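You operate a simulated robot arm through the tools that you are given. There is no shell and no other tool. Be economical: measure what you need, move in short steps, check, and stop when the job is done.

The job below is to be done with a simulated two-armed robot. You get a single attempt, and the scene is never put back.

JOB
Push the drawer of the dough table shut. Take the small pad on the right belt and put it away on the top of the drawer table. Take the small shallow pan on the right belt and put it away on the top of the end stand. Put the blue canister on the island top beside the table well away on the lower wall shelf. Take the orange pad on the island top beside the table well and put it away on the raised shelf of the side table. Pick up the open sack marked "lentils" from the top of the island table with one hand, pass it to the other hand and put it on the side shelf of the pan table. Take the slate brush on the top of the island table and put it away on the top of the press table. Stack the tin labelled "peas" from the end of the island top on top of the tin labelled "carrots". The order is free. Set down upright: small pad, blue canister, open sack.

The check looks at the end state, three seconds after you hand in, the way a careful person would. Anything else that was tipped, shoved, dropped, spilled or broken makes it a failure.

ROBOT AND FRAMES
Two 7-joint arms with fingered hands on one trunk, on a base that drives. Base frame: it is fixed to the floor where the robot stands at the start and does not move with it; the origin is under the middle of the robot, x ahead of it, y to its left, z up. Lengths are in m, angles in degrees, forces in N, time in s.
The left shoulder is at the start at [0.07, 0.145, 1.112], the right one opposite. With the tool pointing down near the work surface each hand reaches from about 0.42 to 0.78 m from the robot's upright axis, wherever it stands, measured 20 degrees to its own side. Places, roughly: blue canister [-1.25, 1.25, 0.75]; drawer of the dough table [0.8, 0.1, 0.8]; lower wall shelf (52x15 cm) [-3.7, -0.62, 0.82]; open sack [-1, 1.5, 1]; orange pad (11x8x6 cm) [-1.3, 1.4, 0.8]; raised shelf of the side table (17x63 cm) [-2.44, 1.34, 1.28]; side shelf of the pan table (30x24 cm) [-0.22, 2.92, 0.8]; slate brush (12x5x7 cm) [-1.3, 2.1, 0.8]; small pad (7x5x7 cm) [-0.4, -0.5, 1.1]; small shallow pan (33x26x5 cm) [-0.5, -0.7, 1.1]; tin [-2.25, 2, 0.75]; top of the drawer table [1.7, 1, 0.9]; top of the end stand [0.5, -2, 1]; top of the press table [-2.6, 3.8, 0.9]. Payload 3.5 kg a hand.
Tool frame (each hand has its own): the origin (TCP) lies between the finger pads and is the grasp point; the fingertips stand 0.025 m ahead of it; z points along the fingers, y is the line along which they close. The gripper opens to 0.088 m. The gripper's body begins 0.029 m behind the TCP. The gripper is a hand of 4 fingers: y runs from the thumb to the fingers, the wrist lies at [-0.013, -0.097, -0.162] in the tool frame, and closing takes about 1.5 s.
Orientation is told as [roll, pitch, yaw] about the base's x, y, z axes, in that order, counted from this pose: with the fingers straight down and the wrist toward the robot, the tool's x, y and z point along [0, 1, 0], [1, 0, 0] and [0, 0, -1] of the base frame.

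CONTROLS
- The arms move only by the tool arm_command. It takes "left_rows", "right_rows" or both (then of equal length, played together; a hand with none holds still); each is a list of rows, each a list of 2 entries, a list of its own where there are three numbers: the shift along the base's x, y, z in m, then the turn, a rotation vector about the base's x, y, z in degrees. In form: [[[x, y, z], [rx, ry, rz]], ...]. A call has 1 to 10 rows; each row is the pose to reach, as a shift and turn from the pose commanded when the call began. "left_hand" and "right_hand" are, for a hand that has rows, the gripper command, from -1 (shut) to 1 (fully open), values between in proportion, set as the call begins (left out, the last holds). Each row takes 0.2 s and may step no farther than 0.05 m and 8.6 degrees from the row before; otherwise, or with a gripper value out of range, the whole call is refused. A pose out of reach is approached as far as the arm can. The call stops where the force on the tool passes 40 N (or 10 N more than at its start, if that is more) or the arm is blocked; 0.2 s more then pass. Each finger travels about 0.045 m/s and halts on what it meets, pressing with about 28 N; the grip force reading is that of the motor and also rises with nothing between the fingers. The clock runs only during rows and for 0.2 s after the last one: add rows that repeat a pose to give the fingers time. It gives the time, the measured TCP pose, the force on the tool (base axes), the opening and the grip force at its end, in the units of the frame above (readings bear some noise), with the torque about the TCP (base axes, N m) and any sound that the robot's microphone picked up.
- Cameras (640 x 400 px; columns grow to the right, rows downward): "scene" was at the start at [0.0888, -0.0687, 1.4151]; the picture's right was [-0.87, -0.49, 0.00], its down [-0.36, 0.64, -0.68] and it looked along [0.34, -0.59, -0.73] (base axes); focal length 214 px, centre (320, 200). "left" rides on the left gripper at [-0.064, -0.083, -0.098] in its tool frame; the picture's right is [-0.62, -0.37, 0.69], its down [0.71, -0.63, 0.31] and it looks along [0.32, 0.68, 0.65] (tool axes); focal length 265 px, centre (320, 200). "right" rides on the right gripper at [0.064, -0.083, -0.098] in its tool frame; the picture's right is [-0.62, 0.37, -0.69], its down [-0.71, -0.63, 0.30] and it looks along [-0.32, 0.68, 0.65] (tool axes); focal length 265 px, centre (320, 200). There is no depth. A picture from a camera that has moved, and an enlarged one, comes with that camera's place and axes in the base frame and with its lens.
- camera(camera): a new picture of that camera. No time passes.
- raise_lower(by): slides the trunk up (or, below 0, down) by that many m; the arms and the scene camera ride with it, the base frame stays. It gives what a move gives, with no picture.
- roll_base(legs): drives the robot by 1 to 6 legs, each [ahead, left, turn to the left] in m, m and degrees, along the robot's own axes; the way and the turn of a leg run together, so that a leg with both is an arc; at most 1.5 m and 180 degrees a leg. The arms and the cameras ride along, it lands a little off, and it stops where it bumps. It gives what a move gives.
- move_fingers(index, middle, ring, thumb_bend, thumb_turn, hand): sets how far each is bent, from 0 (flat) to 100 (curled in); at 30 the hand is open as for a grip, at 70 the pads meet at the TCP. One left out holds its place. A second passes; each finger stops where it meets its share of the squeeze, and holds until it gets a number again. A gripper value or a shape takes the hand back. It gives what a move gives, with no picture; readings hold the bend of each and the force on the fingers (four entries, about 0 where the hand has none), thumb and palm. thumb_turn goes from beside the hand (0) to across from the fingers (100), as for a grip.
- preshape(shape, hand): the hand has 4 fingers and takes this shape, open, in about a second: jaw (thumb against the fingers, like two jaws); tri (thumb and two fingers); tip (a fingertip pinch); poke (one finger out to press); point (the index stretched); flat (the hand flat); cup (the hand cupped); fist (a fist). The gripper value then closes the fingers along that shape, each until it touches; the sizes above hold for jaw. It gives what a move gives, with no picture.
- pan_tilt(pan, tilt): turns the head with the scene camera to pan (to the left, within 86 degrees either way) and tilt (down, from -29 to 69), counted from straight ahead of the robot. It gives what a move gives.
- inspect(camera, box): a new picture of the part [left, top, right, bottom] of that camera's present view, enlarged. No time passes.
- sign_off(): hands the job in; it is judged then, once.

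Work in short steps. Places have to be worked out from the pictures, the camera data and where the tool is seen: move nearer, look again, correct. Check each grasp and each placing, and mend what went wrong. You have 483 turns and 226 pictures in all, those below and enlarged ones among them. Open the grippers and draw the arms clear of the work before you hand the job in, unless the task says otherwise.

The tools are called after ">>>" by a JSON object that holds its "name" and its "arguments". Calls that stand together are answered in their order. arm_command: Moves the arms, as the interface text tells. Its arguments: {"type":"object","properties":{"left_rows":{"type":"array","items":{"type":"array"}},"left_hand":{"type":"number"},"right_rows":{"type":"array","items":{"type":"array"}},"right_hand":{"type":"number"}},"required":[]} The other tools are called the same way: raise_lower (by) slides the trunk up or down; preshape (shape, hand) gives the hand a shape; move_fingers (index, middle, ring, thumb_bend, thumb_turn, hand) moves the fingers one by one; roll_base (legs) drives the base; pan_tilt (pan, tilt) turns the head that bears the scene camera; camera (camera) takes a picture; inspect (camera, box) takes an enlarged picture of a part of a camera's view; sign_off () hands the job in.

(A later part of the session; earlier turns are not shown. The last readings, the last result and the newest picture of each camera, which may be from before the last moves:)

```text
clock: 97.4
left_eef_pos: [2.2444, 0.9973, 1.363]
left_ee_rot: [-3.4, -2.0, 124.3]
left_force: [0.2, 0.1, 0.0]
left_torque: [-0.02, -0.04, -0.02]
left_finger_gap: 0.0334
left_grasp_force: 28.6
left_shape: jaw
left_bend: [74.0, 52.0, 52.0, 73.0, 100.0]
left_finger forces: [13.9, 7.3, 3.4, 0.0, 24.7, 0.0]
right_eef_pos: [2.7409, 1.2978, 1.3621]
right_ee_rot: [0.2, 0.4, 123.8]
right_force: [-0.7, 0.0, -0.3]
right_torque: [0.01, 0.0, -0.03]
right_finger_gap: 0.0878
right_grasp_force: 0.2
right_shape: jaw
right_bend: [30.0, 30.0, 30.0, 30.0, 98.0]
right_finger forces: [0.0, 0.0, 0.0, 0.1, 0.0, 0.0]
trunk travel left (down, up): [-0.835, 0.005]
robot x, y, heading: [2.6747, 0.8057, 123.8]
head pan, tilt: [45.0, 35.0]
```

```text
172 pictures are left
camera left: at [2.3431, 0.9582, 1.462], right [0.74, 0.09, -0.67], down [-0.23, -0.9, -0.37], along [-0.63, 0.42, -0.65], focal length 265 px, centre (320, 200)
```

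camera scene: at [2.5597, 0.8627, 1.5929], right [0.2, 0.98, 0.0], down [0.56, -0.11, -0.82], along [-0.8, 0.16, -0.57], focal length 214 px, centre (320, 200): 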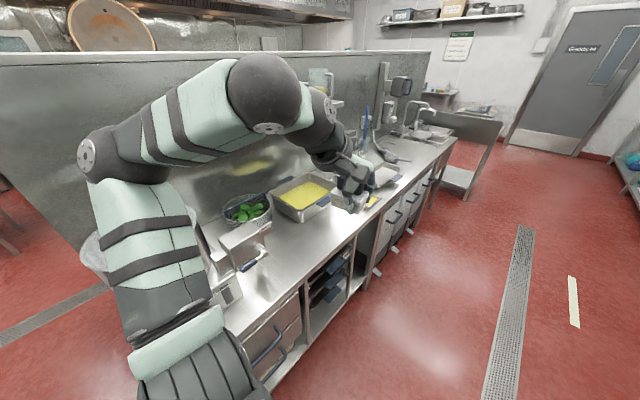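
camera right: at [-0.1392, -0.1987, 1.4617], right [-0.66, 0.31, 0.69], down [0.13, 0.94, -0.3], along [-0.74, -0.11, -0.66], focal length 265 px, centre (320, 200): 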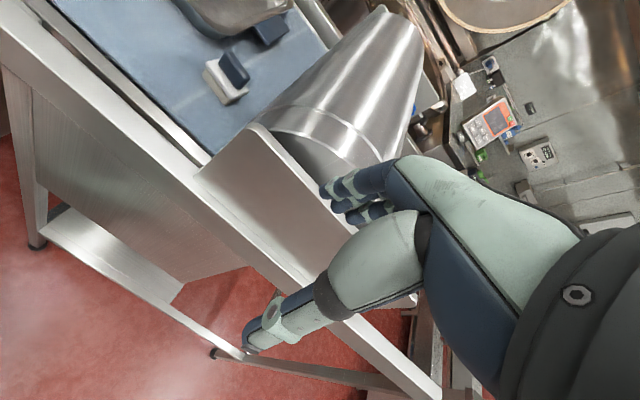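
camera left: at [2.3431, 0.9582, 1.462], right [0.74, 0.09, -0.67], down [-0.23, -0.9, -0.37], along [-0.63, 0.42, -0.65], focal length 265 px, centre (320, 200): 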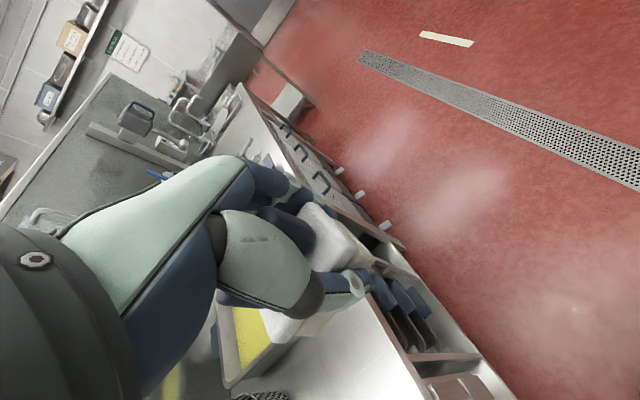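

There is a bare strip of counter in front of the yellow pan, around (1.87, 0.93). I drive alongside, turn to face the counter, and lower the trunk.

>>> {"name": "roll_base", "arguments": {"legs": [[0.68, 0, 0], [0, 0, 90]]}}

>>> {"name": "raise_lower", "arguments": {"by": -0.16}}

>>> {"name": "pan_tilt", "arguments": {"pan": 10, "tilt": 45}}

>>> {"name": "camera", "arguments": {"camera": "scene"}}

>>> {"name": "camera", "arguments": {"camera": "left"}}

```text
clock: 105.0
left_eef_pos: [2.0991, 0.9428, 1.3628]
left_ee_rot: [-3.4, -2.1, -146.4]
left_force: [-0.3, -0.1, -1.2]
left_torque: [-0.01, 0.06, 0.01]
left_finger_gap: 0.0332
left_grasp_force: 27.8
left_shape: jaw
left_bend: [74.0, 52.0, 52.0, 73.0, 100.0]
left_finger forces: [13.9, 7.3, 3.4, 0.0, 24.6, 0.0]
right_eef_pos: [1.805, 1.4423, 1.3621]
right_ee_rot: [0.2, 0.2, -147.1]
right_force: [0.0, -0.1, -0.4]
right_torque: [-0.03, 0.03, 0.02]
right_finger_gap: 0.0878
right_grasp_force: 0.1
right_shape: jaw
right_bend: [30.0, 30.0, 30.0, 30.0, 98.0]
right_finger forces: [0.1, 0.1, 0.0, 0.0, 0.1, 0.0]
trunk travel left (down, up): [-0.835, 0.005]
robot x, y, heading: [2.301, 1.3697, -147.0]
head pan, tilt: [45.0, 35.0]
```

```text
clock: 106.8
left_eef_pos: [2.0978, 0.9432, 1.203]
left_ee_rot: [-3.4, -2.1, -146.4]
left_force: [0.6, 0.0, -0.6]
left_torque: [0.0, 0.03, -0.01]
left_finger_gap: 0.0336
left_grasp_force: 27.4
left_shape: jaw
left_bend: [74.0, 52.0, 52.0, 73.0, 100.0]
left_finger forces: [13.9, 7.3, 3.4, 0.0, 24.6, 0.0]
right_eef_pos: [1.8051, 1.4421, 1.2018]
right_ee_rot: [0.3, 0.4, -147.0]
right_force: [1.3, -0.3, 0.1]
right_torque: [0.03, -0.05, 0.01]
right_finger_gap: 0.0879
right_grasp_force: 0.1
right_shape: jaw
right_bend: [30.0, 30.0, 30.0, 30.0, 98.0]
right_finger forces: [0.0, 0.1, 0.0, 0.0, 0.0, 0.0]
trunk travel left (down, up): [-0.675, 0.165]
robot x, y, heading: [2.2953, 1.3728, -147.1]
head pan, tilt: [45.0, 35.0]
```

```text
clock: 107.8
left_eef_pos: [2.0992, 0.9431, 1.2029]
left_ee_rot: [-3.3, -2.1, -146.6]
left_force: [-0.4, -0.2, -0.1]
left_torque: [-0.02, 0.02, 0.0]
left_finger_gap: 0.0335
left_grasp_force: 28.6
left_shape: jaw
left_bend: [74.0, 52.0, 52.0, 73.0, 100.0]
left_finger forces: [13.9, 7.2, 3.4, 0.0, 24.6, 0.0]
right_eef_pos: [1.8066, 1.4426, 1.2042]
right_ee_rot: [0.2, 0.4, -147.0]
right_force: [-0.3, -0.2, -0.2]
right_torque: [0.0, 0.0, -0.04]
right_finger_gap: 0.0879
right_grasp_force: 0.0
right_shape: jaw
right_bend: [30.0, 30.0, 30.0, 30.0, 98.0]
right_finger forces: [0.0, 0.0, 0.1, 0.1, 0.0, 0.0]
trunk travel left (down, up): [-0.675, 0.165]
robot x, y, heading: [2.297, 1.3723, -147.2]
head pan, tilt: [10.0, 45.0]
```

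```text
171 pictures are left
camera scene: at [2.197, 1.2883, 1.4181], right [-0.68, 0.73, 0.0], down [0.52, 0.48, -0.71], along [-0.52, -0.48, -0.71], focal length 214 px, centre (320, 200)
```

scene: 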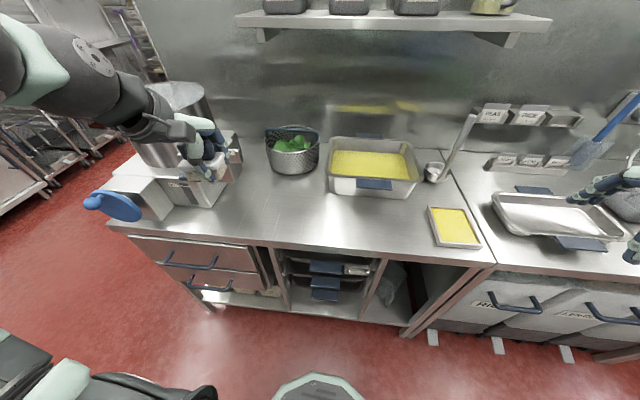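

```text
170 pictures are left
camera left: at [2.1398, 1.0395, 1.302], right [-0.08, 0.74, -0.67], down [0.9, -0.24, -0.37], along [-0.43, -0.63, -0.65], focal length 265 px, centre (320, 200)
```

left: 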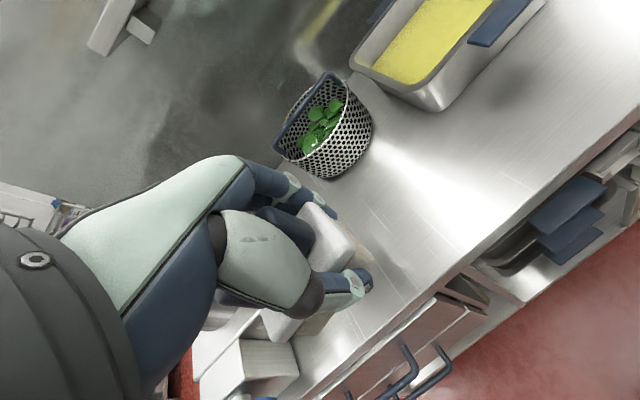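

There is plenty of bare counter at (1.88, 0.94). I move over it and descend most of the way.

>>> {"name": "arm_command", "arguments": {"left_rows": [[[-0.045, 0, 0], [0, 0, 0]], [[-0.09, 0, -0.015], [0, 0, 0]], [[-0.135, -0.001, -0.03], [0, 0, 0]], [[-0.18, -0.002, -0.05], [0, 0, 0]], [[-0.215, -0.003, -0.08], [0, 0, 0]], [[-0.219, -0.003, -0.125], [0, 0, 0]], [[-0.219, -0.003, -0.17], [0, 0, 0]], [[-0.219, -0.003, -0.21], [0, 0, 0]], [[-0.219, -0.003, -0.245], [0, 0, 0]]]}}

>>> {"name": "inspect", "arguments": {"camera": "scene", "box": [220, 130, 400, 242]}}

```text
clock: 109.8
left_eef_pos: [1.8779, 0.9414, 0.9581]
left_ee_rot: [-3.4, -2.0, -146.4]
left_force: [0.2, -1.0, -0.6]
left_torque: [-0.02, -0.01, -0.02]
left_finger_gap: 0.0332
left_grasp_force: 27.6
left_shape: jaw
left_bend: [74.0, 52.0, 52.0, 73.0, 100.0]
left_finger forces: [13.8, 7.3, 3.3, 0.1, 24.5, 0.0]
right_eef_pos: [1.8054, 1.4422, 1.2022]
right_ee_rot: [0.2, 0.3, -147.0]
right_force: [1.0, 0.3, -0.5]
right_torque: [-0.03, 0.04, -0.02]
right_finger_gap: 0.0878
right_grasp_force: 0.0
right_shape: jaw
right_bend: [30.0, 30.0, 30.0, 30.0, 98.0]
right_finger forces: [0.1, 0.1, 0.0, 0.0, 0.0, 0.0]
trunk travel left (down, up): [-0.675, 0.165]
robot x, y, heading: [2.3001, 1.3701, -147.2]
head pan, tilt: [10.0, 45.0]
```

```text
3.56 times, centred on (310, 186) of scene
camera zoom: at [2.1962, 1.2877, 1.418], right [-0.68, 0.73, 0.0], down [0.52, 0.48, -0.71], along [-0.52, -0.48, -0.71], focal length 763 px, centre (356, 250)
```

zoom: 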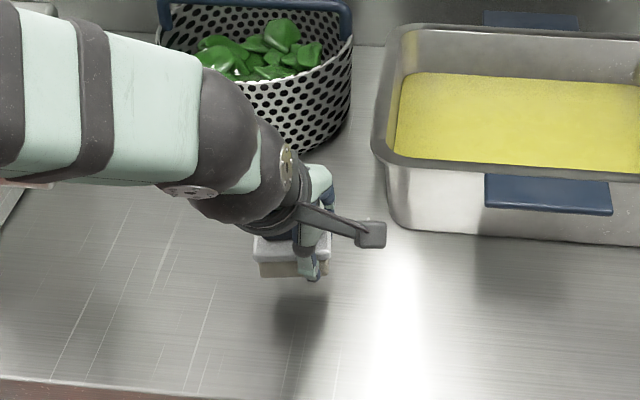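

The pad hovers over the bare counter, short of the basket. I lower in 1 cm steps until contact shows.

>>> {"name": "arm_command", "arguments": {"left_rows": [[[0, 0, -0.01], [0, 0, 0]], [[0, 0, -0.018], [0, 0, 0]], [[0, 0, -0.026], [0, 0, 0]]]}}

>>> {"name": "camera", "arguments": {"camera": "left"}}

```text
clock: 110.6
left_eef_pos: [1.8788, 0.9417, 0.9317]
left_ee_rot: [-3.4, -2.1, -146.6]
left_force: [-0.5, -0.3, -0.7]
left_torque: [0.01, 0.01, -0.03]
left_finger_gap: 0.0335
left_grasp_force: 27.7
left_shape: jaw
left_bend: [74.0, 52.0, 52.0, 73.0, 100.0]
left_finger forces: [13.9, 7.3, 3.5, 0.1, 24.6, 0.1]
right_eef_pos: [1.8055, 1.4428, 1.2022]
right_ee_rot: [0.2, 0.3, -147.0]
right_force: [0.4, -0.4, 0.6]
right_torque: [0.03, -0.02, 0.0]
right_finger_gap: 0.0876
right_grasp_force: 0.0
right_shape: jaw
right_bend: [30.0, 30.0, 30.0, 30.0, 98.0]
right_finger forces: [0.0, 0.0, 0.1, 0.1, 0.0, 0.1]
trunk travel left (down, up): [-0.675, 0.165]
robot x, y, heading: [2.2978, 1.3738, -146.9]
head pan, tilt: [10.0, 45.0]
```

```text
168 pictures are left
camera left: at [1.9201, 1.0371, 1.0309], right [-0.08, 0.74, -0.67], down [0.9, -0.24, -0.37], along [-0.43, -0.63, -0.65], focal length 265 px, centre (320, 200)
```

left: 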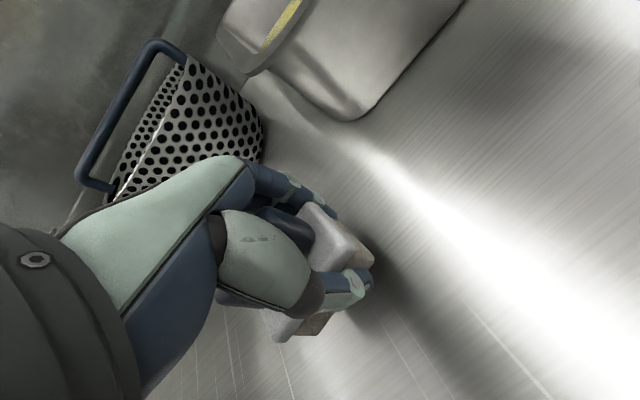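

No contact yet. I edge 2 cm away from the basket and keep lowering in small steps.

>>> {"name": "arm_command", "arguments": {"left_rows": [[[0.017, 0.011, -0.005], [0, 0, 0]], [[0.017, 0.011, -0.011], [0, 0, 0]], [[0.017, 0.011, -0.017], [0, 0, 0]], [[0.017, 0.011, -0.023], [0, 0, 0]]]}}

```text
clock: 111.6
left_eef_pos: [1.8968, 0.9504, 0.9079]
left_ee_rot: [-3.3, -2.0, -146.4]
left_force: [0.5, 0.0, 0.3]
left_torque: [0.0, 0.0, 0.03]
left_finger_gap: 0.0332
left_grasp_force: 28.3
left_shape: jaw
left_bend: [74.0, 52.0, 52.0, 73.0, 100.0]
left_finger forces: [13.9, 7.2, 3.4, 0.0, 24.7, 0.1]
right_eef_pos: [1.8048, 1.4435, 1.2034]
right_ee_rot: [0.1, 0.3, -147.1]
right_force: [0.1, -0.1, 0.3]
right_torque: [0.01, -0.01, 0.01]
right_finger_gap: 0.0877
right_grasp_force: 0.1
right_shape: jaw
right_bend: [30.0, 30.0, 30.0, 30.0, 98.0]
right_finger forces: [0.0, 0.0, 0.1, 0.0, 0.0, 0.0]
trunk travel left (down, up): [-0.675, 0.165]
robot x, y, heading: [2.2995, 1.3716, -147.1]
head pan, tilt: [10.0, 45.0]
```

Still free at 0.908; I continue downward in small steps.

>>> {"name": "arm_command", "arguments": {"left_rows": [[[0, 0, -0.006], [0, 0, 0]], [[0, 0, -0.012], [0, 0, 0]], [[0, 0, -0.018], [0, 0, 0]]]}}

>>> {"name": "camera", "arguments": {"camera": "left"}}

```text
clock: 112.3
left_eef_pos: [1.8917, 0.9515, 0.9058]
left_ee_rot: [-3.8, -3.7, -146.2]
left_force: [6.2, 2.3, 23.8]
left_torque: [0.18, -0.43, -0.01]
left_finger_gap: 0.0348
left_grasp_force: 27.9
left_shape: jaw
left_bend: [74.0, 52.0, 53.0, 75.0, 99.0]
left_finger forces: [14.1, 7.6, 3.6, 0.1, 37.7, 0.1]
right_eef_pos: [1.808, 1.4424, 1.2031]
right_ee_rot: [0.2, 0.1, -146.9]
right_force: [0.5, 0.1, 0.7]
right_torque: [0.05, 0.01, -0.03]
right_finger_gap: 0.0876
right_grasp_force: 0.0
right_shape: jaw
right_bend: [30.0, 30.0, 30.0, 30.0, 98.0]
right_finger forces: [0.0, 0.1, 0.0, 0.0, 0.0, 0.0]
trunk travel left (down, up): [-0.675, 0.165]
robot x, y, heading: [2.3007, 1.368, -146.7]
head pan, tilt: [10.0, 45.0]
stopped in row 3 (left hand): the force on the tool passed its limit at 45 N (the readings are from after the stop); the commanded pose is now the measured one
```

```text
167 pictures are left
camera left: at [1.9356, 1.047, 1.0034], right [-0.1, 0.73, -0.67], down [0.89, -0.24, -0.39], along [-0.45, -0.64, -0.63], focal length 265 px, centre (320, 200)
```

left: 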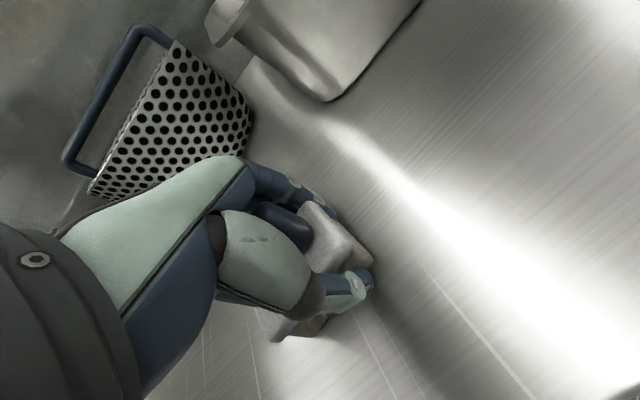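

Contact at 0.905: the pad stands on the counter. I ease up 3 mm and open the hand partway.

>>> {"name": "arm_command", "arguments": {"left_rows": [[[0, 0, 0.003], [0, 0, 0]], [[0, 0, 0.003], [0, 0, 0]]]}}

>>> {"name": "arm_command", "arguments": {"left_rows": [[[0, 0, 0], [0, 0, 0]], [[0, 0, 0], [0, 0, 0]], [[0, 0, 0], [0, 0, 0]], [[0, 0, 0], [0, 0, 0]], [[0, 0, 0], [0, 0, 0]], [[0, 0, 0], [0, 0, 0]]], "left_hand": 0.7}}

>>> {"name": "camera", "arguments": {"camera": "left"}}

>>> {"name": "inspect", "arguments": {"camera": "scene", "box": [220, 130, 400, 242]}}

```text
clock: 112.9
left_eef_pos: [1.8915, 0.95, 0.907]
left_ee_rot: [-3.7, -3.4, -146.2]
left_force: [-1.3, -0.7, 15.7]
left_torque: [-0.03, -0.06, -0.03]
left_finger_gap: 0.0349
left_grasp_force: 27.9
left_shape: jaw
left_bend: [74.0, 52.0, 52.0, 75.0, 99.0]
left_finger forces: [15.9, 8.7, 4.2, 0.0, 28.4, 0.0]
right_eef_pos: [1.806, 1.4442, 1.2045]
right_ee_rot: [0.2, 0.2, -146.8]
right_force: [-0.4, -0.2, 0.8]
right_torque: [0.03, -0.03, -0.01]
right_finger_gap: 0.0876
right_grasp_force: 0.0
right_shape: jaw
right_bend: [30.0, 30.0, 30.0, 30.0, 98.0]
right_finger forces: [0.0, 0.0, 0.1, 0.0, 0.0, 0.0]
trunk travel left (down, up): [-0.675, 0.165]
robot x, y, heading: [2.2965, 1.3693, -147.0]
head pan, tilt: [10.0, 45.0]
```

```text
clock: 114.3
left_eef_pos: [1.8911, 0.9487, 0.9077]
left_ee_rot: [-3.6, -3.6, -146.3]
left_force: [-7.3, -3.7, 26.6]
left_torque: [0.36, -0.41, 0.03]
left_finger_gap: 0.0681
left_grasp_force: 0.0
left_shape: jaw
left_bend: [28.0, 33.0, 31.0, 57.0, 99.0]
left_finger forces: [0.0, 0.1, 0.0, 0.1, 26.8, 0.1]
right_eef_pos: [1.806, 1.444, 1.2044]
right_ee_rot: [0.2, 0.1, -146.9]
right_force: [0.4, 0.1, 0.2]
right_torque: [-0.01, -0.01, 0.01]
right_finger_gap: 0.0878
right_grasp_force: 0.0
right_shape: jaw
right_bend: [30.0, 30.0, 30.0, 30.0, 98.0]
right_finger forces: [0.1, 0.0, 0.0, 0.0, 0.0, 0.0]
trunk travel left (down, up): [-0.675, 0.165]
robot x, y, heading: [2.3015, 1.3682, -146.9]
head pan, tilt: [10.0, 45.0]
```

```text
166 pictures are left
camera left: at [1.9346, 1.0471, 1.005], right [-0.1, 0.73, -0.67], down [0.89, -0.24, -0.39], along [-0.45, -0.64, -0.63], focal length 265 px, centre (320, 200)
```

left: 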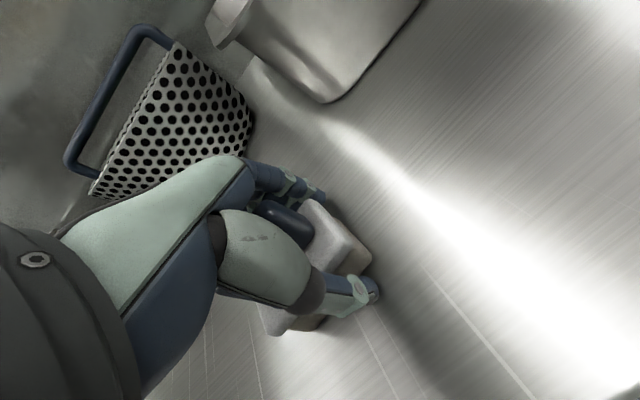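

```text
3.56 times, centred on (310, 186) of scene
camera zoom: at [2.1984, 1.291, 1.4185], right [-0.68, 0.73, 0.0], down [0.52, 0.48, -0.71], along [-0.52, -0.48, -0.71], focal length 763 px, centre (356, 250)
```

zoom: 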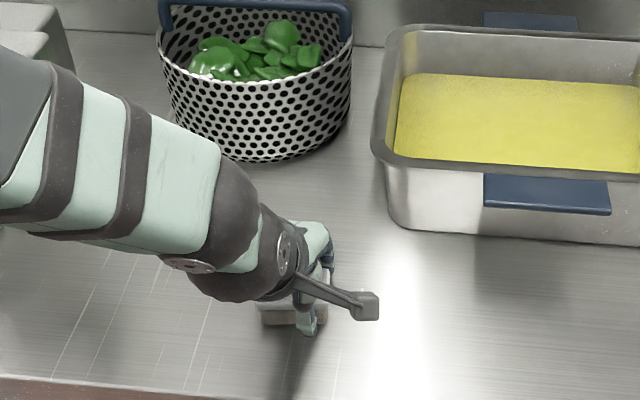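

The fingers are off; the thumb tip presses the counter. I rise slowly, holding the same place.

>>> {"name": "arm_command", "arguments": {"left_rows": [[[0, 0, 0.008], [0, 0, 0]], [[0, 0, 0.014], [0, 0, 0]], [[0, 0, 0.014], [0, 0, 0]]]}}

>>> {"name": "arm_command", "arguments": {"left_rows": [[[0, 0, 0.006], [0, 0, 0]], [[0, 0, 0.02], [0, 0, 0]], [[0, 0, 0.05], [0, 0, 0]], [[0, 0, 0.09], [0, 0, 0]], [[0, 0, 0.13], [0, 0, 0]], [[0, 0, 0.17], [0, 0, 0]]], "left_hand": 1}}

>>> {"name": "camera", "arguments": {"camera": "left"}}

>>> {"name": "inspect", "arguments": {"camera": "scene", "box": [220, 130, 400, 242]}}

```text
clock: 115.1
left_eef_pos: [1.8929, 0.9482, 0.9184]
left_ee_rot: [-3.6, -3.0, -146.4]
left_force: [-0.2, -0.5, 0.0]
left_torque: [0.02, -0.01, -0.03]
left_finger_gap: 0.0748
left_grasp_force: 0.1
left_shape: jaw
left_bend: [28.0, 33.0, 31.0, 43.0, 99.0]
left_finger forces: [0.0, 0.0, 0.1, 0.0, 0.0, 0.0]
right_eef_pos: [1.8052, 1.4421, 1.2028]
right_ee_rot: [0.3, 0.3, -146.9]
right_force: [0.6, -0.2, -0.3]
right_torque: [-0.01, 0.0, 0.0]
right_finger_gap: 0.088
right_grasp_force: 0.1
right_shape: jaw
right_bend: [30.0, 30.0, 30.0, 30.0, 98.0]
right_finger forces: [0.1, 0.0, 0.1, 0.0, 0.1, 0.0]
trunk travel left (down, up): [-0.675, 0.165]
robot x, y, heading: [2.3001, 1.3715, -147.1]
head pan, tilt: [10.0, 45.0]
```

```text
clock: 116.5
left_eef_pos: [1.8933, 0.95, 1.0877]
left_ee_rot: [-3.7, -3.2, -146.3]
left_force: [0.0, 0.4, 0.3]
left_torque: [-0.01, 0.0, -0.01]
left_finger_gap: 0.0877
left_grasp_force: 0.0
left_shape: jaw
left_bend: [30.0, 30.0, 30.0, 30.0, 98.0]
left_finger forces: [0.0, 0.1, 0.1, 0.1, 0.0, 0.0]
right_eef_pos: [1.8056, 1.4425, 1.203]
right_ee_rot: [0.3, 0.3, -146.9]
right_force: [0.3, -0.2, 0.3]
right_torque: [-0.01, 0.0, -0.01]
right_finger_gap: 0.0876
right_grasp_force: 0.0
right_shape: jaw
right_bend: [30.0, 30.0, 30.0, 30.0, 98.0]
right_finger forces: [0.0, 0.0, 0.0, 0.1, 0.0, 0.0]
trunk travel left (down, up): [-0.675, 0.165]
robot x, y, heading: [2.2989, 1.3699, -147.0]
head pan, tilt: [10.0, 45.0]
```

```text
164 pictures are left
camera left: at [1.9355, 1.0473, 1.1844], right [-0.09, 0.74, -0.67], down [0.89, -0.24, -0.38], along [-0.44, -0.63, -0.64], focal length 265 px, centre (320, 200)
```

left: 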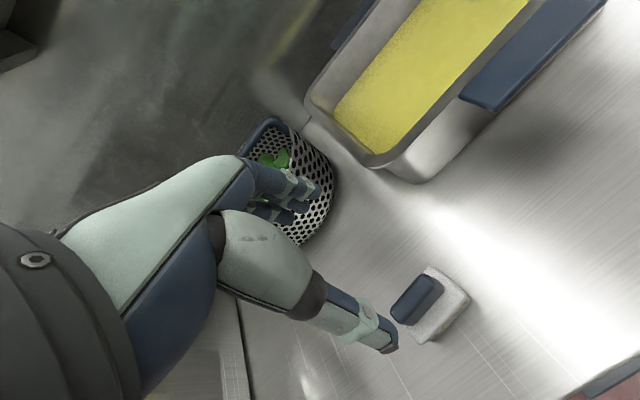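

```text
3.56 times, centred on (310, 186) of scene
camera zoom: at [2.1979, 1.2893, 1.4182], right [-0.68, 0.73, 0.0], down [0.52, 0.48, -0.71], along [-0.52, -0.48, -0.71], focal length 763 px, centre (356, 250)
```

zoom: 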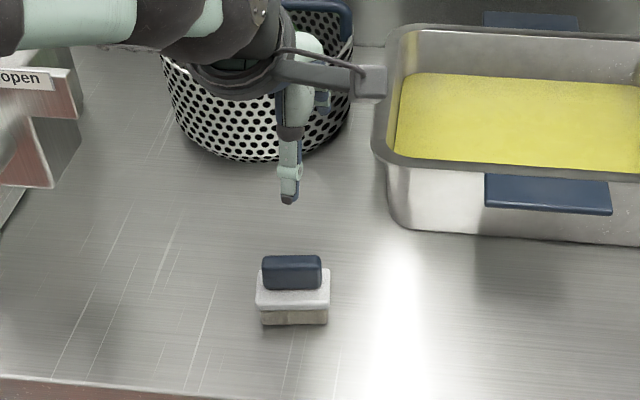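

The pad stands upright on the drawer table. I draw the arm back and return by the same way toward the belt.

>>> {"name": "arm_command", "arguments": {"left_rows": [[[0.035, 0, 0.03], [0, 0, 0]], [[0.075, -0.001, 0.055], [0, 0, 0]], [[0.115, -0.002, 0.08], [0, 0, 0]], [[0.155, -0.003, 0.105], [0, 0, 0]], [[0.195, -0.005, 0.12], [0, 0, 0]], [[0.215, -0.006, 0.12], [0, 0, 0]]]}}

>>> {"name": "roll_base", "arguments": {"legs": [[-0.15, 0, 0], [0, 0, 90], [1.45, 0, 0], [0, 0, -90]]}}

>>> {"name": "pan_tilt", "arguments": {"pan": 0, "tilt": 30}}

>>> {"name": "camera", "arguments": {"camera": "scene"}}

```text
clock: 117.9
left_eef_pos: [2.1022, 0.9396, 1.2068]
left_ee_rot: [-3.7, -3.2, -146.3]
left_force: [-0.8, 0.0, 1.0]
left_torque: [0.03, 0.03, 0.01]
left_finger_gap: 0.0878
left_grasp_force: 0.1
left_shape: jaw
left_bend: [30.0, 30.0, 30.0, 30.0, 98.0]
left_finger forces: [0.0, 0.0, 0.1, 0.0, 0.0, 0.1]
left hand out of reach, approached as far as the arm can: row 6
right_eef_pos: [1.8054, 1.4411, 1.2034]
right_ee_rot: [0.2, 0.3, -146.9]
right_force: [-0.2, 0.2, 0.5]
right_torque: [0.01, 0.0, -0.01]
right_finger_gap: 0.0877
right_grasp_force: 0.0
right_shape: jaw
right_bend: [30.0, 30.0, 30.0, 30.0, 98.0]
right_finger forces: [0.1, 0.0, 0.1, 0.1, 0.0, 0.1]
trunk travel left (down, up): [-0.675, 0.165]
robot x, y, heading: [2.3003, 1.3738, -147.1]
head pan, tilt: [10.0, 45.0]
```

```text
clock: 133.8
left_eef_pos: [2.9936, -0.2092, 1.2067]
left_ee_rot: [-3.7, -3.1, -148.1]
left_force: [0.2, -0.4, 0.0]
left_torque: [0.01, 0.03, 0.0]
left_finger_gap: 0.0876
left_grasp_force: 0.0
left_shape: jaw
left_bend: [30.0, 30.0, 30.0, 30.0, 98.0]
left_finger forces: [0.1, 0.0, 0.0, 0.1, 0.1, 0.1]
right_eef_pos: [2.7109, 0.2996, 1.2035]
right_ee_rot: [0.2, 0.4, -148.6]
right_force: [0.1, 0.3, -0.2]
right_torque: [0.0, -0.01, -0.01]
right_finger_gap: 0.0875
right_grasp_force: 0.0
right_shape: jaw
right_bend: [30.0, 30.0, 30.0, 30.0, 98.0]
right_finger forces: [0.0, 0.0, 0.0, 0.1, 0.0, 0.1]
trunk travel left (down, up): [-0.675, 0.165]
robot x, y, heading: [3.2054, 0.2121, -148.5]
head pan, tilt: [10.0, 45.0]
```

```text
clock: 134.6
left_eef_pos: [2.9935, -0.2091, 1.2061]
left_ee_rot: [-3.6, -3.1, -148.0]
left_force: [0.4, 0.0, -0.2]
left_torque: [0.0, -0.01, -0.02]
left_finger_gap: 0.0877
left_grasp_force: 0.1
left_shape: jaw
left_bend: [30.0, 30.0, 30.0, 30.0, 98.0]
left_finger forces: [0.0, 0.1, 0.0, 0.0, 0.0, 0.1]
right_eef_pos: [2.7113, 0.2996, 1.2023]
right_ee_rot: [0.2, 0.3, -148.6]
right_force: [1.0, 0.6, 0.9]
right_torque: [0.0, -0.02, -0.01]
right_finger_gap: 0.0877
right_grasp_force: 0.0
right_shape: jaw
right_bend: [30.0, 30.0, 30.0, 30.0, 98.0]
right_finger forces: [0.0, 0.0, 0.0, 0.1, 0.1, 0.0]
trunk travel left (down, up): [-0.675, 0.165]
robot x, y, heading: [3.2036, 0.2125, -148.7]
head pan, tilt: [0.0, 30.0]
```

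```text
162 pictures are left
camera scene: at [3.082, 0.1408, 1.4407], right [-0.52, 0.85, 0.0], down [0.43, 0.26, -0.87], along [-0.74, -0.45, -0.5], focal length 214 px, centre (320, 200)
```

scene: 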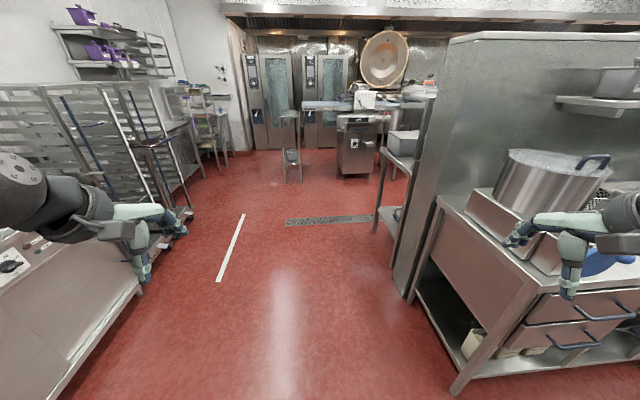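

The way back is clear, and I can see the end stand in the distance at (287, 111). I drive on to the belt aisle.

>>> {"name": "roll_base", "arguments": {"legs": [[0, 0, 2.5], [1.4, 0, 0], [0.9, 0, 0]]}}

>>> {"name": "pan_tilt", "arguments": {"pan": 0, "tilt": 35}}

>>> {"name": "camera", "arguments": {"camera": "scene"}}

```text
clock: 146.3
left_eef_pos: [1.0798, -1.4853, 1.2066]
left_ee_rot: [-3.7, -3.1, -146.2]
left_force: [0.1, 0.3, -0.4]
left_torque: [-0.01, -0.03, 0.0]
left_finger_gap: 0.0878
left_grasp_force: 0.1
left_shape: jaw
left_bend: [30.0, 30.0, 30.0, 30.0, 98.0]
left_finger forces: [0.0, 0.0, 0.0, 0.1, 0.1, 0.0]
right_eef_pos: [0.7818, -0.9847, 1.2034]
right_ee_rot: [0.2, 0.2, -146.8]
right_force: [0.1, -0.7, 0.1]
right_torque: [0.0, 0.02, -0.03]
right_finger_gap: 0.088
right_grasp_force: 0.0
right_shape: jaw
right_bend: [30.0, 30.0, 30.0, 30.0, 98.0]
right_finger forces: [0.1, 0.1, 0.0, 0.0, 0.0, 0.0]
trunk travel left (down, up): [-0.675, 0.165]
robot x, y, heading: [1.2686, -1.054, -146.6]
head pan, tilt: [0.0, 30.0]
```

```text
clock: 147.0
left_eef_pos: [1.0788, -1.4836, 1.2067]
left_ee_rot: [-3.7, -3.1, -146.2]
left_force: [0.1, 0.1, -0.2]
left_torque: [0.01, 0.02, 0.0]
left_finger_gap: 0.0876
left_grasp_force: 0.1
left_shape: jaw
left_bend: [30.0, 30.0, 30.0, 30.0, 98.0]
left_finger forces: [0.0, 0.0, 0.1, 0.0, 0.0, 0.0]
right_eef_pos: [0.7816, -0.9866, 1.2029]
right_ee_rot: [0.2, 0.3, -146.9]
right_force: [-0.1, -0.5, 0.3]
right_torque: [-0.01, 0.02, 0.03]
right_finger_gap: 0.0878
right_grasp_force: 0.1
right_shape: jaw
right_bend: [30.0, 30.0, 30.0, 30.0, 98.0]
right_finger forces: [0.0, 0.0, 0.0, 0.0, 0.1, 0.0]
trunk travel left (down, up): [-0.675, 0.165]
robot x, y, heading: [1.2766, -1.056, -146.9]
head pan, tilt: [0.0, 35.0]
```

```text
161 pictures are left
camera scene: at [1.1589, -1.1304, 1.4329], right [-0.55, 0.84, 0.0], down [0.48, 0.31, -0.82], along [-0.69, -0.45, -0.57], focal length 214 px, centre (320, 200)
```

scene: 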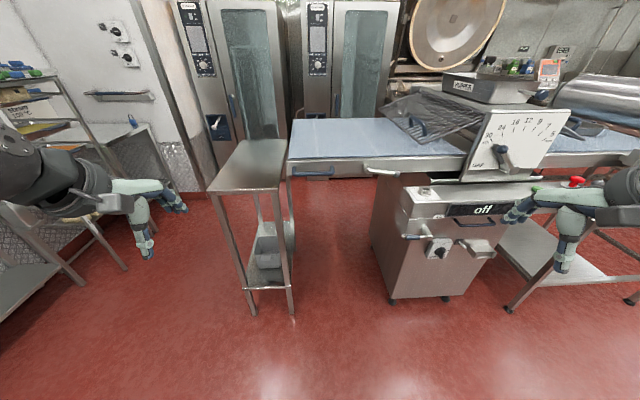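

The end stand is a narrow bare top about 0.28 × 0.55 m centred near (0.51, -1.93). I drive sideways along the aisle back to the pan.

>>> {"name": "roll_base", "arguments": {"legs": [[0.26, 0, 0], [0, -1.25, 0]]}}

>>> {"name": "raise_lower", "arguments": {"by": 0.16}}

>>> {"name": "pan_tilt", "arguments": {"pan": 0, "tilt": 40}}

>>> {"name": "camera", "arguments": {"camera": "scene"}}

```text
clock: 154.7
left_eef_pos: [0.1902, -0.5775, 1.2059]
left_ee_rot: [-3.8, -3.1, -146.8]
left_force: [-0.4, -0.3, 0.2]
left_torque: [0.01, 0.01, 0.0]
left_finger_gap: 0.0875
left_grasp_force: 0.1
left_shape: jaw
left_bend: [30.0, 30.0, 30.0, 30.0, 98.0]
left_finger forces: [0.1, 0.0, 0.0, 0.0, 0.0, 0.0]
right_eef_pos: [-0.1027, -0.0739, 1.204]
right_ee_rot: [0.2, 0.3, -147.5]
right_force: [0.6, -0.6, 0.0]
right_torque: [0.0, -0.01, 0.01]
right_finger_gap: 0.0878
right_grasp_force: 0.0
right_shape: jaw
right_bend: [30.0, 30.0, 30.0, 30.0, 98.0]
right_finger forces: [0.1, 0.0, 0.0, 0.0, 0.1, 0.0]
trunk travel left (down, up): [-0.675, 0.165]
robot x, y, heading: [0.39, -0.149, -147.5]
head pan, tilt: [0.0, 35.0]
```

```text
clock: 156.5
left_eef_pos: [0.1904, -0.5774, 1.3647]
left_ee_rot: [-3.6, -3.1, -146.9]
left_force: [-0.1, -1.4, 0.0]
left_torque: [0.0, 0.01, 0.01]
left_finger_gap: 0.0879
left_grasp_force: 0.1
left_shape: jaw
left_bend: [30.0, 30.0, 30.0, 30.0, 98.0]
left_finger forces: [0.0, 0.0, 0.1, 0.1, 0.0, 0.1]
right_eef_pos: [-0.1028, -0.0745, 1.3635]
right_ee_rot: [0.2, 0.3, -147.5]
right_force: [0.4, 0.4, 0.0]
right_torque: [0.01, -0.01, -0.02]
right_finger_gap: 0.0881
right_grasp_force: 0.0
right_shape: jaw
right_bend: [30.0, 30.0, 30.0, 30.0, 98.0]
right_finger forces: [0.0, 0.0, 0.1, 0.0, 0.0, 0.0]
trunk travel left (down, up): [-0.835, 0.005]
robot x, y, heading: [0.39, -0.1488, -147.9]
head pan, tilt: [0.0, 35.0]
```

```text
clock: 157.2
left_eef_pos: [0.1895, -0.5775, 1.365]
left_ee_rot: [-3.7, -3.0, -146.8]
left_force: [-0.7, -0.2, -1.1]
left_torque: [0.01, 0.04, 0.03]
left_finger_gap: 0.0876
left_grasp_force: 0.2
left_shape: jaw
left_bend: [30.0, 30.0, 30.0, 30.0, 98.0]
left_finger forces: [0.0, 0.0, 0.0, 0.0, 0.1, 0.0]
right_eef_pos: [-0.1009, -0.0735, 1.3633]
right_ee_rot: [0.3, 0.3, -147.4]
right_force: [0.4, -0.3, 0.4]
right_torque: [0.01, 0.02, -0.01]
right_finger_gap: 0.0881
right_grasp_force: 0.1
right_shape: jaw
right_bend: [30.0, 30.0, 30.0, 30.0, 98.0]
right_finger forces: [0.0, 0.0, 0.0, 0.1, 0.0, 0.0]
trunk travel left (down, up): [-0.835, 0.005]
robot x, y, heading: [0.3909, -0.1509, -147.7]
head pan, tilt: [0.0, 40.0]
```

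```text
160 pictures are left
camera scene: at [0.2764, -0.2227, 1.5854], right [-0.54, 0.84, 0.0], down [0.54, 0.34, -0.77], along [-0.65, -0.41, -0.64], focal length 214 px, centre (320, 200)
```

scene: 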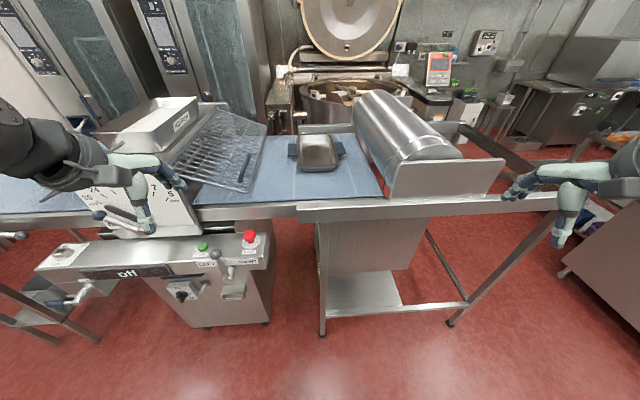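

The pan is straight ahead at about 1.05 m. I bring both hands nearer the middle so they clear the rack and drum, then drive 0.33 m ahead.

>>> {"name": "arm_command", "arguments": {"left_rows": [[[-0.018, 0.028, 0], [0, 0, 0]], [[-0.036, 0.056, 0], [0, 0, 0]], [[-0.053, 0.085, 0], [0, 0, 0]], [[-0.053, 0.085, 0], [0, 0, 0]], [[-0.053, 0.085, 0], [0, 0, 0]]], "right_rows": [[[0.019, -0.03, 0], [0, 0, 0]], [[0.038, -0.06, 0], [0, 0, 0]], [[0.057, -0.09, 0], [0, 0, 0]], [[0.076, -0.12, 0], [0, 0, 0]], [[0.095, -0.15, 0], [0, 0, 0]]]}}

>>> {"name": "roll_base", "arguments": {"legs": [[0.33, 0, 0]]}}

>>> {"name": "camera", "arguments": {"camera": "scene"}}

>>> {"name": "camera", "arguments": {"camera": "left"}}

>>> {"name": "camera", "arguments": {"camera": "right"}}

```text
clock: 158.4
left_eef_pos: [0.1364, -0.493, 1.3661]
left_ee_rot: [-3.8, -3.1, -146.9]
left_force: [-1.0, -0.1, 0.6]
left_torque: [0.01, 0.01, 0.03]
left_finger_gap: 0.0878
left_grasp_force: 0.0
left_shape: jaw
left_bend: [30.0, 30.0, 30.0, 30.0, 98.0]
left_finger forces: [0.0, 0.0, 0.0, 0.0, 0.0, 0.0]
right_eef_pos: [-0.1243, -0.1993, 1.3978]
right_ee_rot: [0.9, 0.5, -147.7]
right_force: [-0.1, 0.8, 0.1]
right_torque: [0.02, -0.01, 0.0]
right_finger_gap: 0.0876
right_grasp_force: 0.1
right_shape: jaw
right_bend: [30.0, 30.0, 30.0, 30.0, 98.0]
right_finger forces: [0.1, 0.0, 0.0, 0.0, 0.0, 0.0]
right hand out of reach, approached as far as the arm can: row 1, 2, 3, 4, 5
trunk travel left (down, up): [-0.835, 0.005]
robot x, y, heading: [0.3894, -0.1518, -147.6]
head pan, tilt: [0.0, 40.0]
```

```text
clock: 160.6
left_eef_pos: [-0.1392, -0.6661, 1.3679]
left_ee_rot: [-3.6, -3.4, -146.8]
left_force: [-0.4, 0.0, 1.0]
left_torque: [0.0, 0.01, 0.0]
left_finger_gap: 0.0879
left_grasp_force: 0.0
left_shape: jaw
left_bend: [30.0, 30.0, 30.0, 30.0, 98.0]
left_finger forces: [0.0, 0.0, 0.1, 0.0, 0.0, 0.1]
right_eef_pos: [-0.3999, -0.374, 1.399]
right_ee_rot: [1.0, 0.2, -147.3]
right_force: [-0.3, 0.3, 0.9]
right_torque: [0.0, 0.03, 0.01]
right_finger_gap: 0.0879
right_grasp_force: 0.0
right_shape: jaw
right_bend: [30.0, 30.0, 30.0, 30.0, 98.0]
right_finger forces: [0.2, 0.0, 0.0, 0.0, 0.0, 0.1]
trunk travel left (down, up): [-0.835, 0.005]
robot x, y, heading: [0.1136, -0.3292, -147.4]
head pan, tilt: [0.0, 40.0]
```

```text
159 pictures are left
camera scene: at [0.001, -0.3978, 1.5857], right [-0.54, 0.84, 0.0], down [0.54, 0.34, -0.77], along [-0.65, -0.41, -0.64], focal length 214 px, centre (320, 200)
```

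scene: 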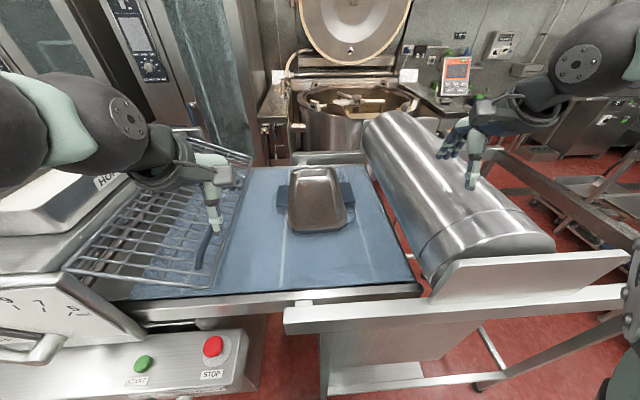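

```text
158 pictures are left
camera left: at [-0.0951, -0.5696, 1.4652], right [-0.09, 0.74, -0.67], down [0.89, -0.25, -0.38], along [-0.45, -0.63, -0.63], focal length 265 px, centre (320, 200)
```

left: 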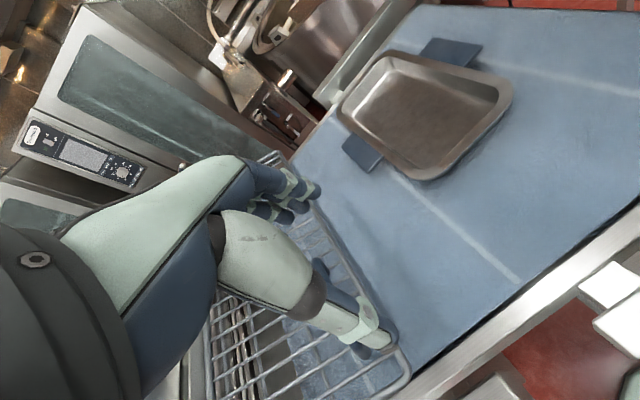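

```text
157 pictures are left
camera right: at [-0.2976, -0.3806, 1.4991], right [-0.65, 0.33, 0.68], down [0.15, 0.94, -0.31], along [-0.74, -0.1, -0.66], focal length 265 px, centre (320, 200)
```

right: 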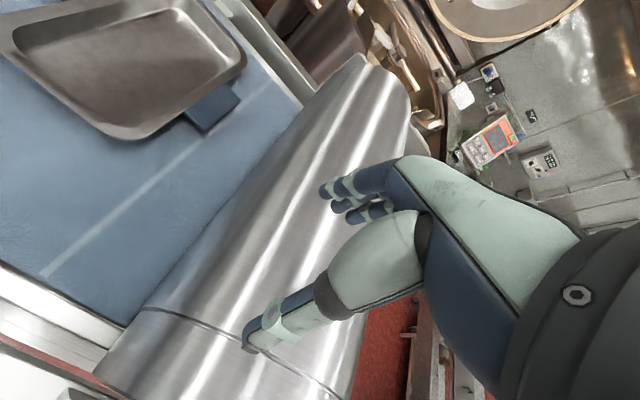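

I look closer at the pan's tabs to judge their height and the room beneath them.

>>> {"name": "inspect", "arguments": {"camera": "left", "box": [320, 20, 540, 190]}}

>>> {"name": "inspect", "arguments": {"camera": "scene", "box": [260, 150, 380, 250]}}

>>> {"name": "inspect", "arguments": {"camera": "right", "box": [100, 20, 300, 160]}}

```text
2.35 times, centred on (430, 105) of left
camera zoom: at [-0.0951, -0.5696, 1.4652], right [-0.09, 0.74, -0.67], down [0.89, -0.25, -0.38], along [-0.45, -0.63, -0.63], focal length 624 px, centre (61, 424)
```

zoom: 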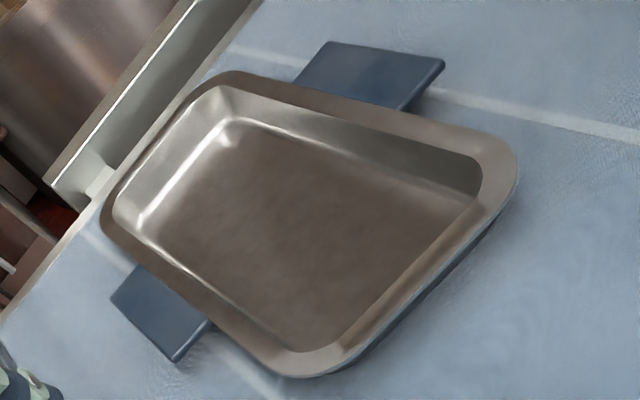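

```text
4.00 times, centred on (320, 200) of scene
camera zoom: at [0.001, -0.3978, 1.5857], right [-0.54, 0.84, 0.0], down [0.54, 0.34, -0.77], along [-0.65, -0.41, -0.64], focal length 858 px, centre (320, 200)
```

zoom: 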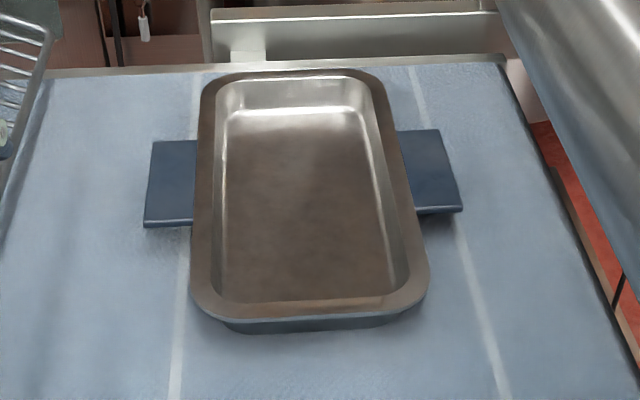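

```text
2.86 times, centred on (200, 90) of right
camera zoom: at [-0.2976, -0.3806, 1.4991], right [-0.65, 0.33, 0.68], down [0.15, 0.94, -0.31], along [-0.74, -0.1, -0.66], focal length 758 px, centre (663, 514)
```

zoom: 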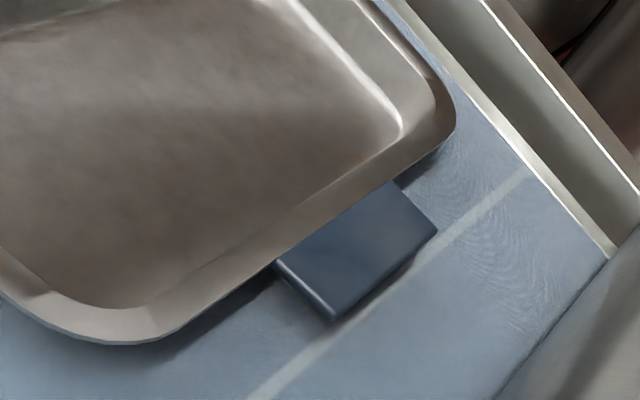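

The tabs sit just under the rim, with a few cm of space beneath. A squeeze across wall and tab with the thumb inside the pan suits the right side, keeping that wrist away from the drum; I test whether the right hand can yaw -90° in free air.

>>> {"name": "arm_command", "arguments": {"right_rows": [[[-0.006, -0.02, 0.01], [0, 0, -8]], [[-0.012, -0.04, 0.01], [0, 0, -16]], [[-0.018, -0.06, 0.01], [0, 0, -24]], [[-0.024, -0.08, 0.01], [0, 0, -32]], [[-0.03, -0.1, 0.01], [0, 0, -40]], [[-0.036, -0.12, 0.01], [0, 0, -48]], [[-0.042, -0.14, 0.01], [0, 0, -56]], [[-0.048, -0.16, 0.01], [0, 0, -64]], [[-0.054, -0.18, 0.01], [0, 0, -72]], [[-0.059, -0.2, 0.01], [0, 0, -80]]]}}

>>> {"name": "camera", "arguments": {"camera": "scene"}}

```text
clock: 162.8
left_eef_pos: [-0.1414, -0.6708, 1.3654]
left_ee_rot: [-3.8, -3.1, -146.9]
left_force: [-1.0, -0.2, 0.1]
left_torque: [0.0, 0.01, 0.0]
left_finger_gap: 0.0878
left_grasp_force: 0.1
left_shape: jaw
left_bend: [30.0, 30.0, 30.0, 30.0, 98.0]
left_finger forces: [0.1, 0.1, 0.0, 0.1, 0.0, 0.1]
right_eef_pos: [-0.456, -0.5302, 1.4049]
right_ee_rot: [1.7, 2.9, 134.8]
right_force: [0.8, 0.3, 0.1]
right_torque: [0.01, -0.02, 0.0]
right_finger_gap: 0.088
right_grasp_force: 0.0
right_shape: jaw
right_bend: [30.0, 30.0, 30.0, 30.0, 98.0]
right_finger forces: [0.0, 0.1, 0.0, 0.0, 0.0, 0.1]
right hand out of reach, approached as far as the arm can: row 1, 2, 3, 7, 8, 9, 10
trunk travel left (down, up): [-0.835, 0.005]
robot x, y, heading: [0.1134, -0.3274, -147.1]
head pan, tilt: [0.0, 40.0]
```

```text
153 pictures are left
camera scene: at [-0.0021, -0.4031, 1.5852], right [-0.54, 0.84, 0.0], down [0.54, 0.35, -0.77], along [-0.65, -0.41, -0.64], focal length 214 px, centre (320, 200)
```

scene: 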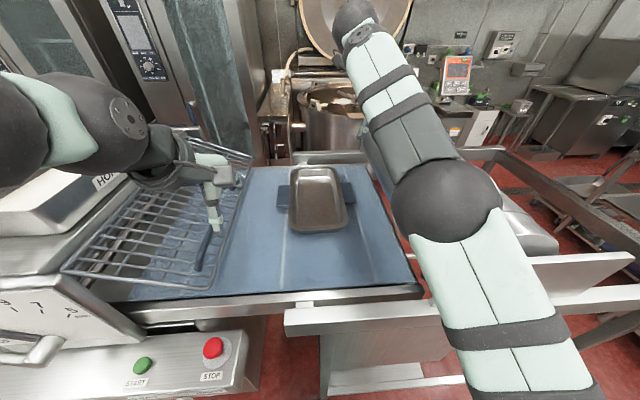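

The yaw reached about -78° only with an awkward, high elbow; not good for a low grasp. I undo it and instead yaw the other way, planning to have the fingers inside the pan and the thumb outside.

>>> {"name": "arm_command", "arguments": {"right_rows": [[[0.006, 0.02, 0.0], [0, 0, 8]], [[0.012, 0.04, 0.0], [0, 0, 16]], [[0.018, 0.06, 0], [0, 0, 24]], [[0.024, 0.08, 0], [0, 0, 32]], [[0.03, 0.1, 0], [0, 0, 40]], [[0.036, 0.12, 0], [0, 0, 48]], [[0.042, 0.14, 0], [0, 0, 56]], [[0.036, 0.13, 0], [0, 0, 64]], [[0.03, 0.12, 0], [0, 0, 72]], [[0.024, 0.1, 0], [0, 0, 80]]]}}

>>> {"name": "arm_command", "arguments": {"right_rows": [[[-0.004, -0.014, 0.0], [0, 0, 8]], [[-0.008, -0.028, 0.0], [0, 0, 16]], [[-0.012, -0.042, 0], [0, 0, 24]], [[-0.014, -0.05, 0], [0, 0, 32]], [[-0.016, -0.06, 0], [0, 0, 40]], [[-0.018, -0.07, 0], [0, 0, 48]], [[-0.018, -0.075, 0], [0, 0, 56]], [[-0.018, -0.075, 0], [0, 0, 64]], [[-0.018, -0.075, 0], [0, 0, 72]], [[-0.018, -0.075, 0], [0, 0, 80]]]}}

>>> {"name": "camera", "arguments": {"camera": "scene"}}

```text
clock: 163.3
left_eef_pos: [-0.1447, -0.6684, 1.3662]
left_ee_rot: [-3.6, -3.0, -146.8]
left_force: [-0.5, -0.6, -0.8]
left_torque: [0.0, 0.01, -0.01]
left_finger_gap: 0.0876
left_grasp_force: 0.0
left_shape: jaw
left_bend: [30.0, 30.0, 30.0, 30.0, 98.0]
left_finger forces: [0.1, 0.0, 0.0, 0.1, 0.0, 0.0]
right_eef_pos: [-0.4705, -0.5012, 1.3042]
right_ee_rot: [-8.2, 8.4, 144.1]
right_force: [-0.4, -1.1, 0.8]
right_torque: [-0.02, 0.0, -0.01]
right_finger_gap: 0.0879
right_grasp_force: 0.1
right_shape: jaw
right_bend: [30.0, 30.0, 30.0, 30.0, 98.0]
right_finger forces: [0.0, 0.0, 0.0, 0.0, 0.0, 0.0]
trunk travel left (down, up): [-0.835, 0.005]
robot x, y, heading: [0.1139, -0.3276, -147.5]
head pan, tilt: [0.0, 40.0]
stopped in row 2 (right hand): the arm was blocked; the commanded pose is now the measured one
```

```text
clock: 165.5
left_eef_pos: [-0.1418, -0.6669, 1.3676]
left_ee_rot: [-3.7, -3.2, -146.9]
left_force: [-0.3, -0.2, -0.4]
left_torque: [0.01, -0.02, -0.02]
left_finger_gap: 0.0877
left_grasp_force: 0.1
left_shape: jaw
left_bend: [30.0, 30.0, 30.0, 30.0, 98.0]
left_finger forces: [0.0, 0.0, 0.0, 0.1, 0.1, 0.0]
right_eef_pos: [-0.4837, -0.5779, 1.3067]
right_ee_rot: [-8.1, 8.0, -135.4]
right_force: [0.3, 0.3, 0.6]
right_torque: [-0.01, 0.01, -0.03]
right_finger_gap: 0.088
right_grasp_force: 0.1
right_shape: jaw
right_bend: [30.0, 30.0, 30.0, 30.0, 98.0]
right_finger forces: [0.0, 0.0, 0.1, 0.0, 0.0, 0.0]
trunk travel left (down, up): [-0.835, 0.005]
robot x, y, heading: [0.1125, -0.3315, -147.6]
head pan, tilt: [0.0, 40.0]
```

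```text
152 pictures are left
camera scene: at [-0.002, -0.3991, 1.5854], right [-0.54, 0.84, 0.0], down [0.54, 0.34, -0.77], along [-0.65, -0.41, -0.64], focal length 214 px, centre (320, 200)
```

scene: 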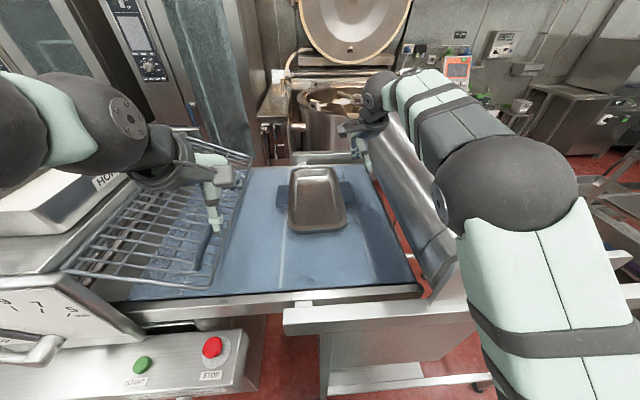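

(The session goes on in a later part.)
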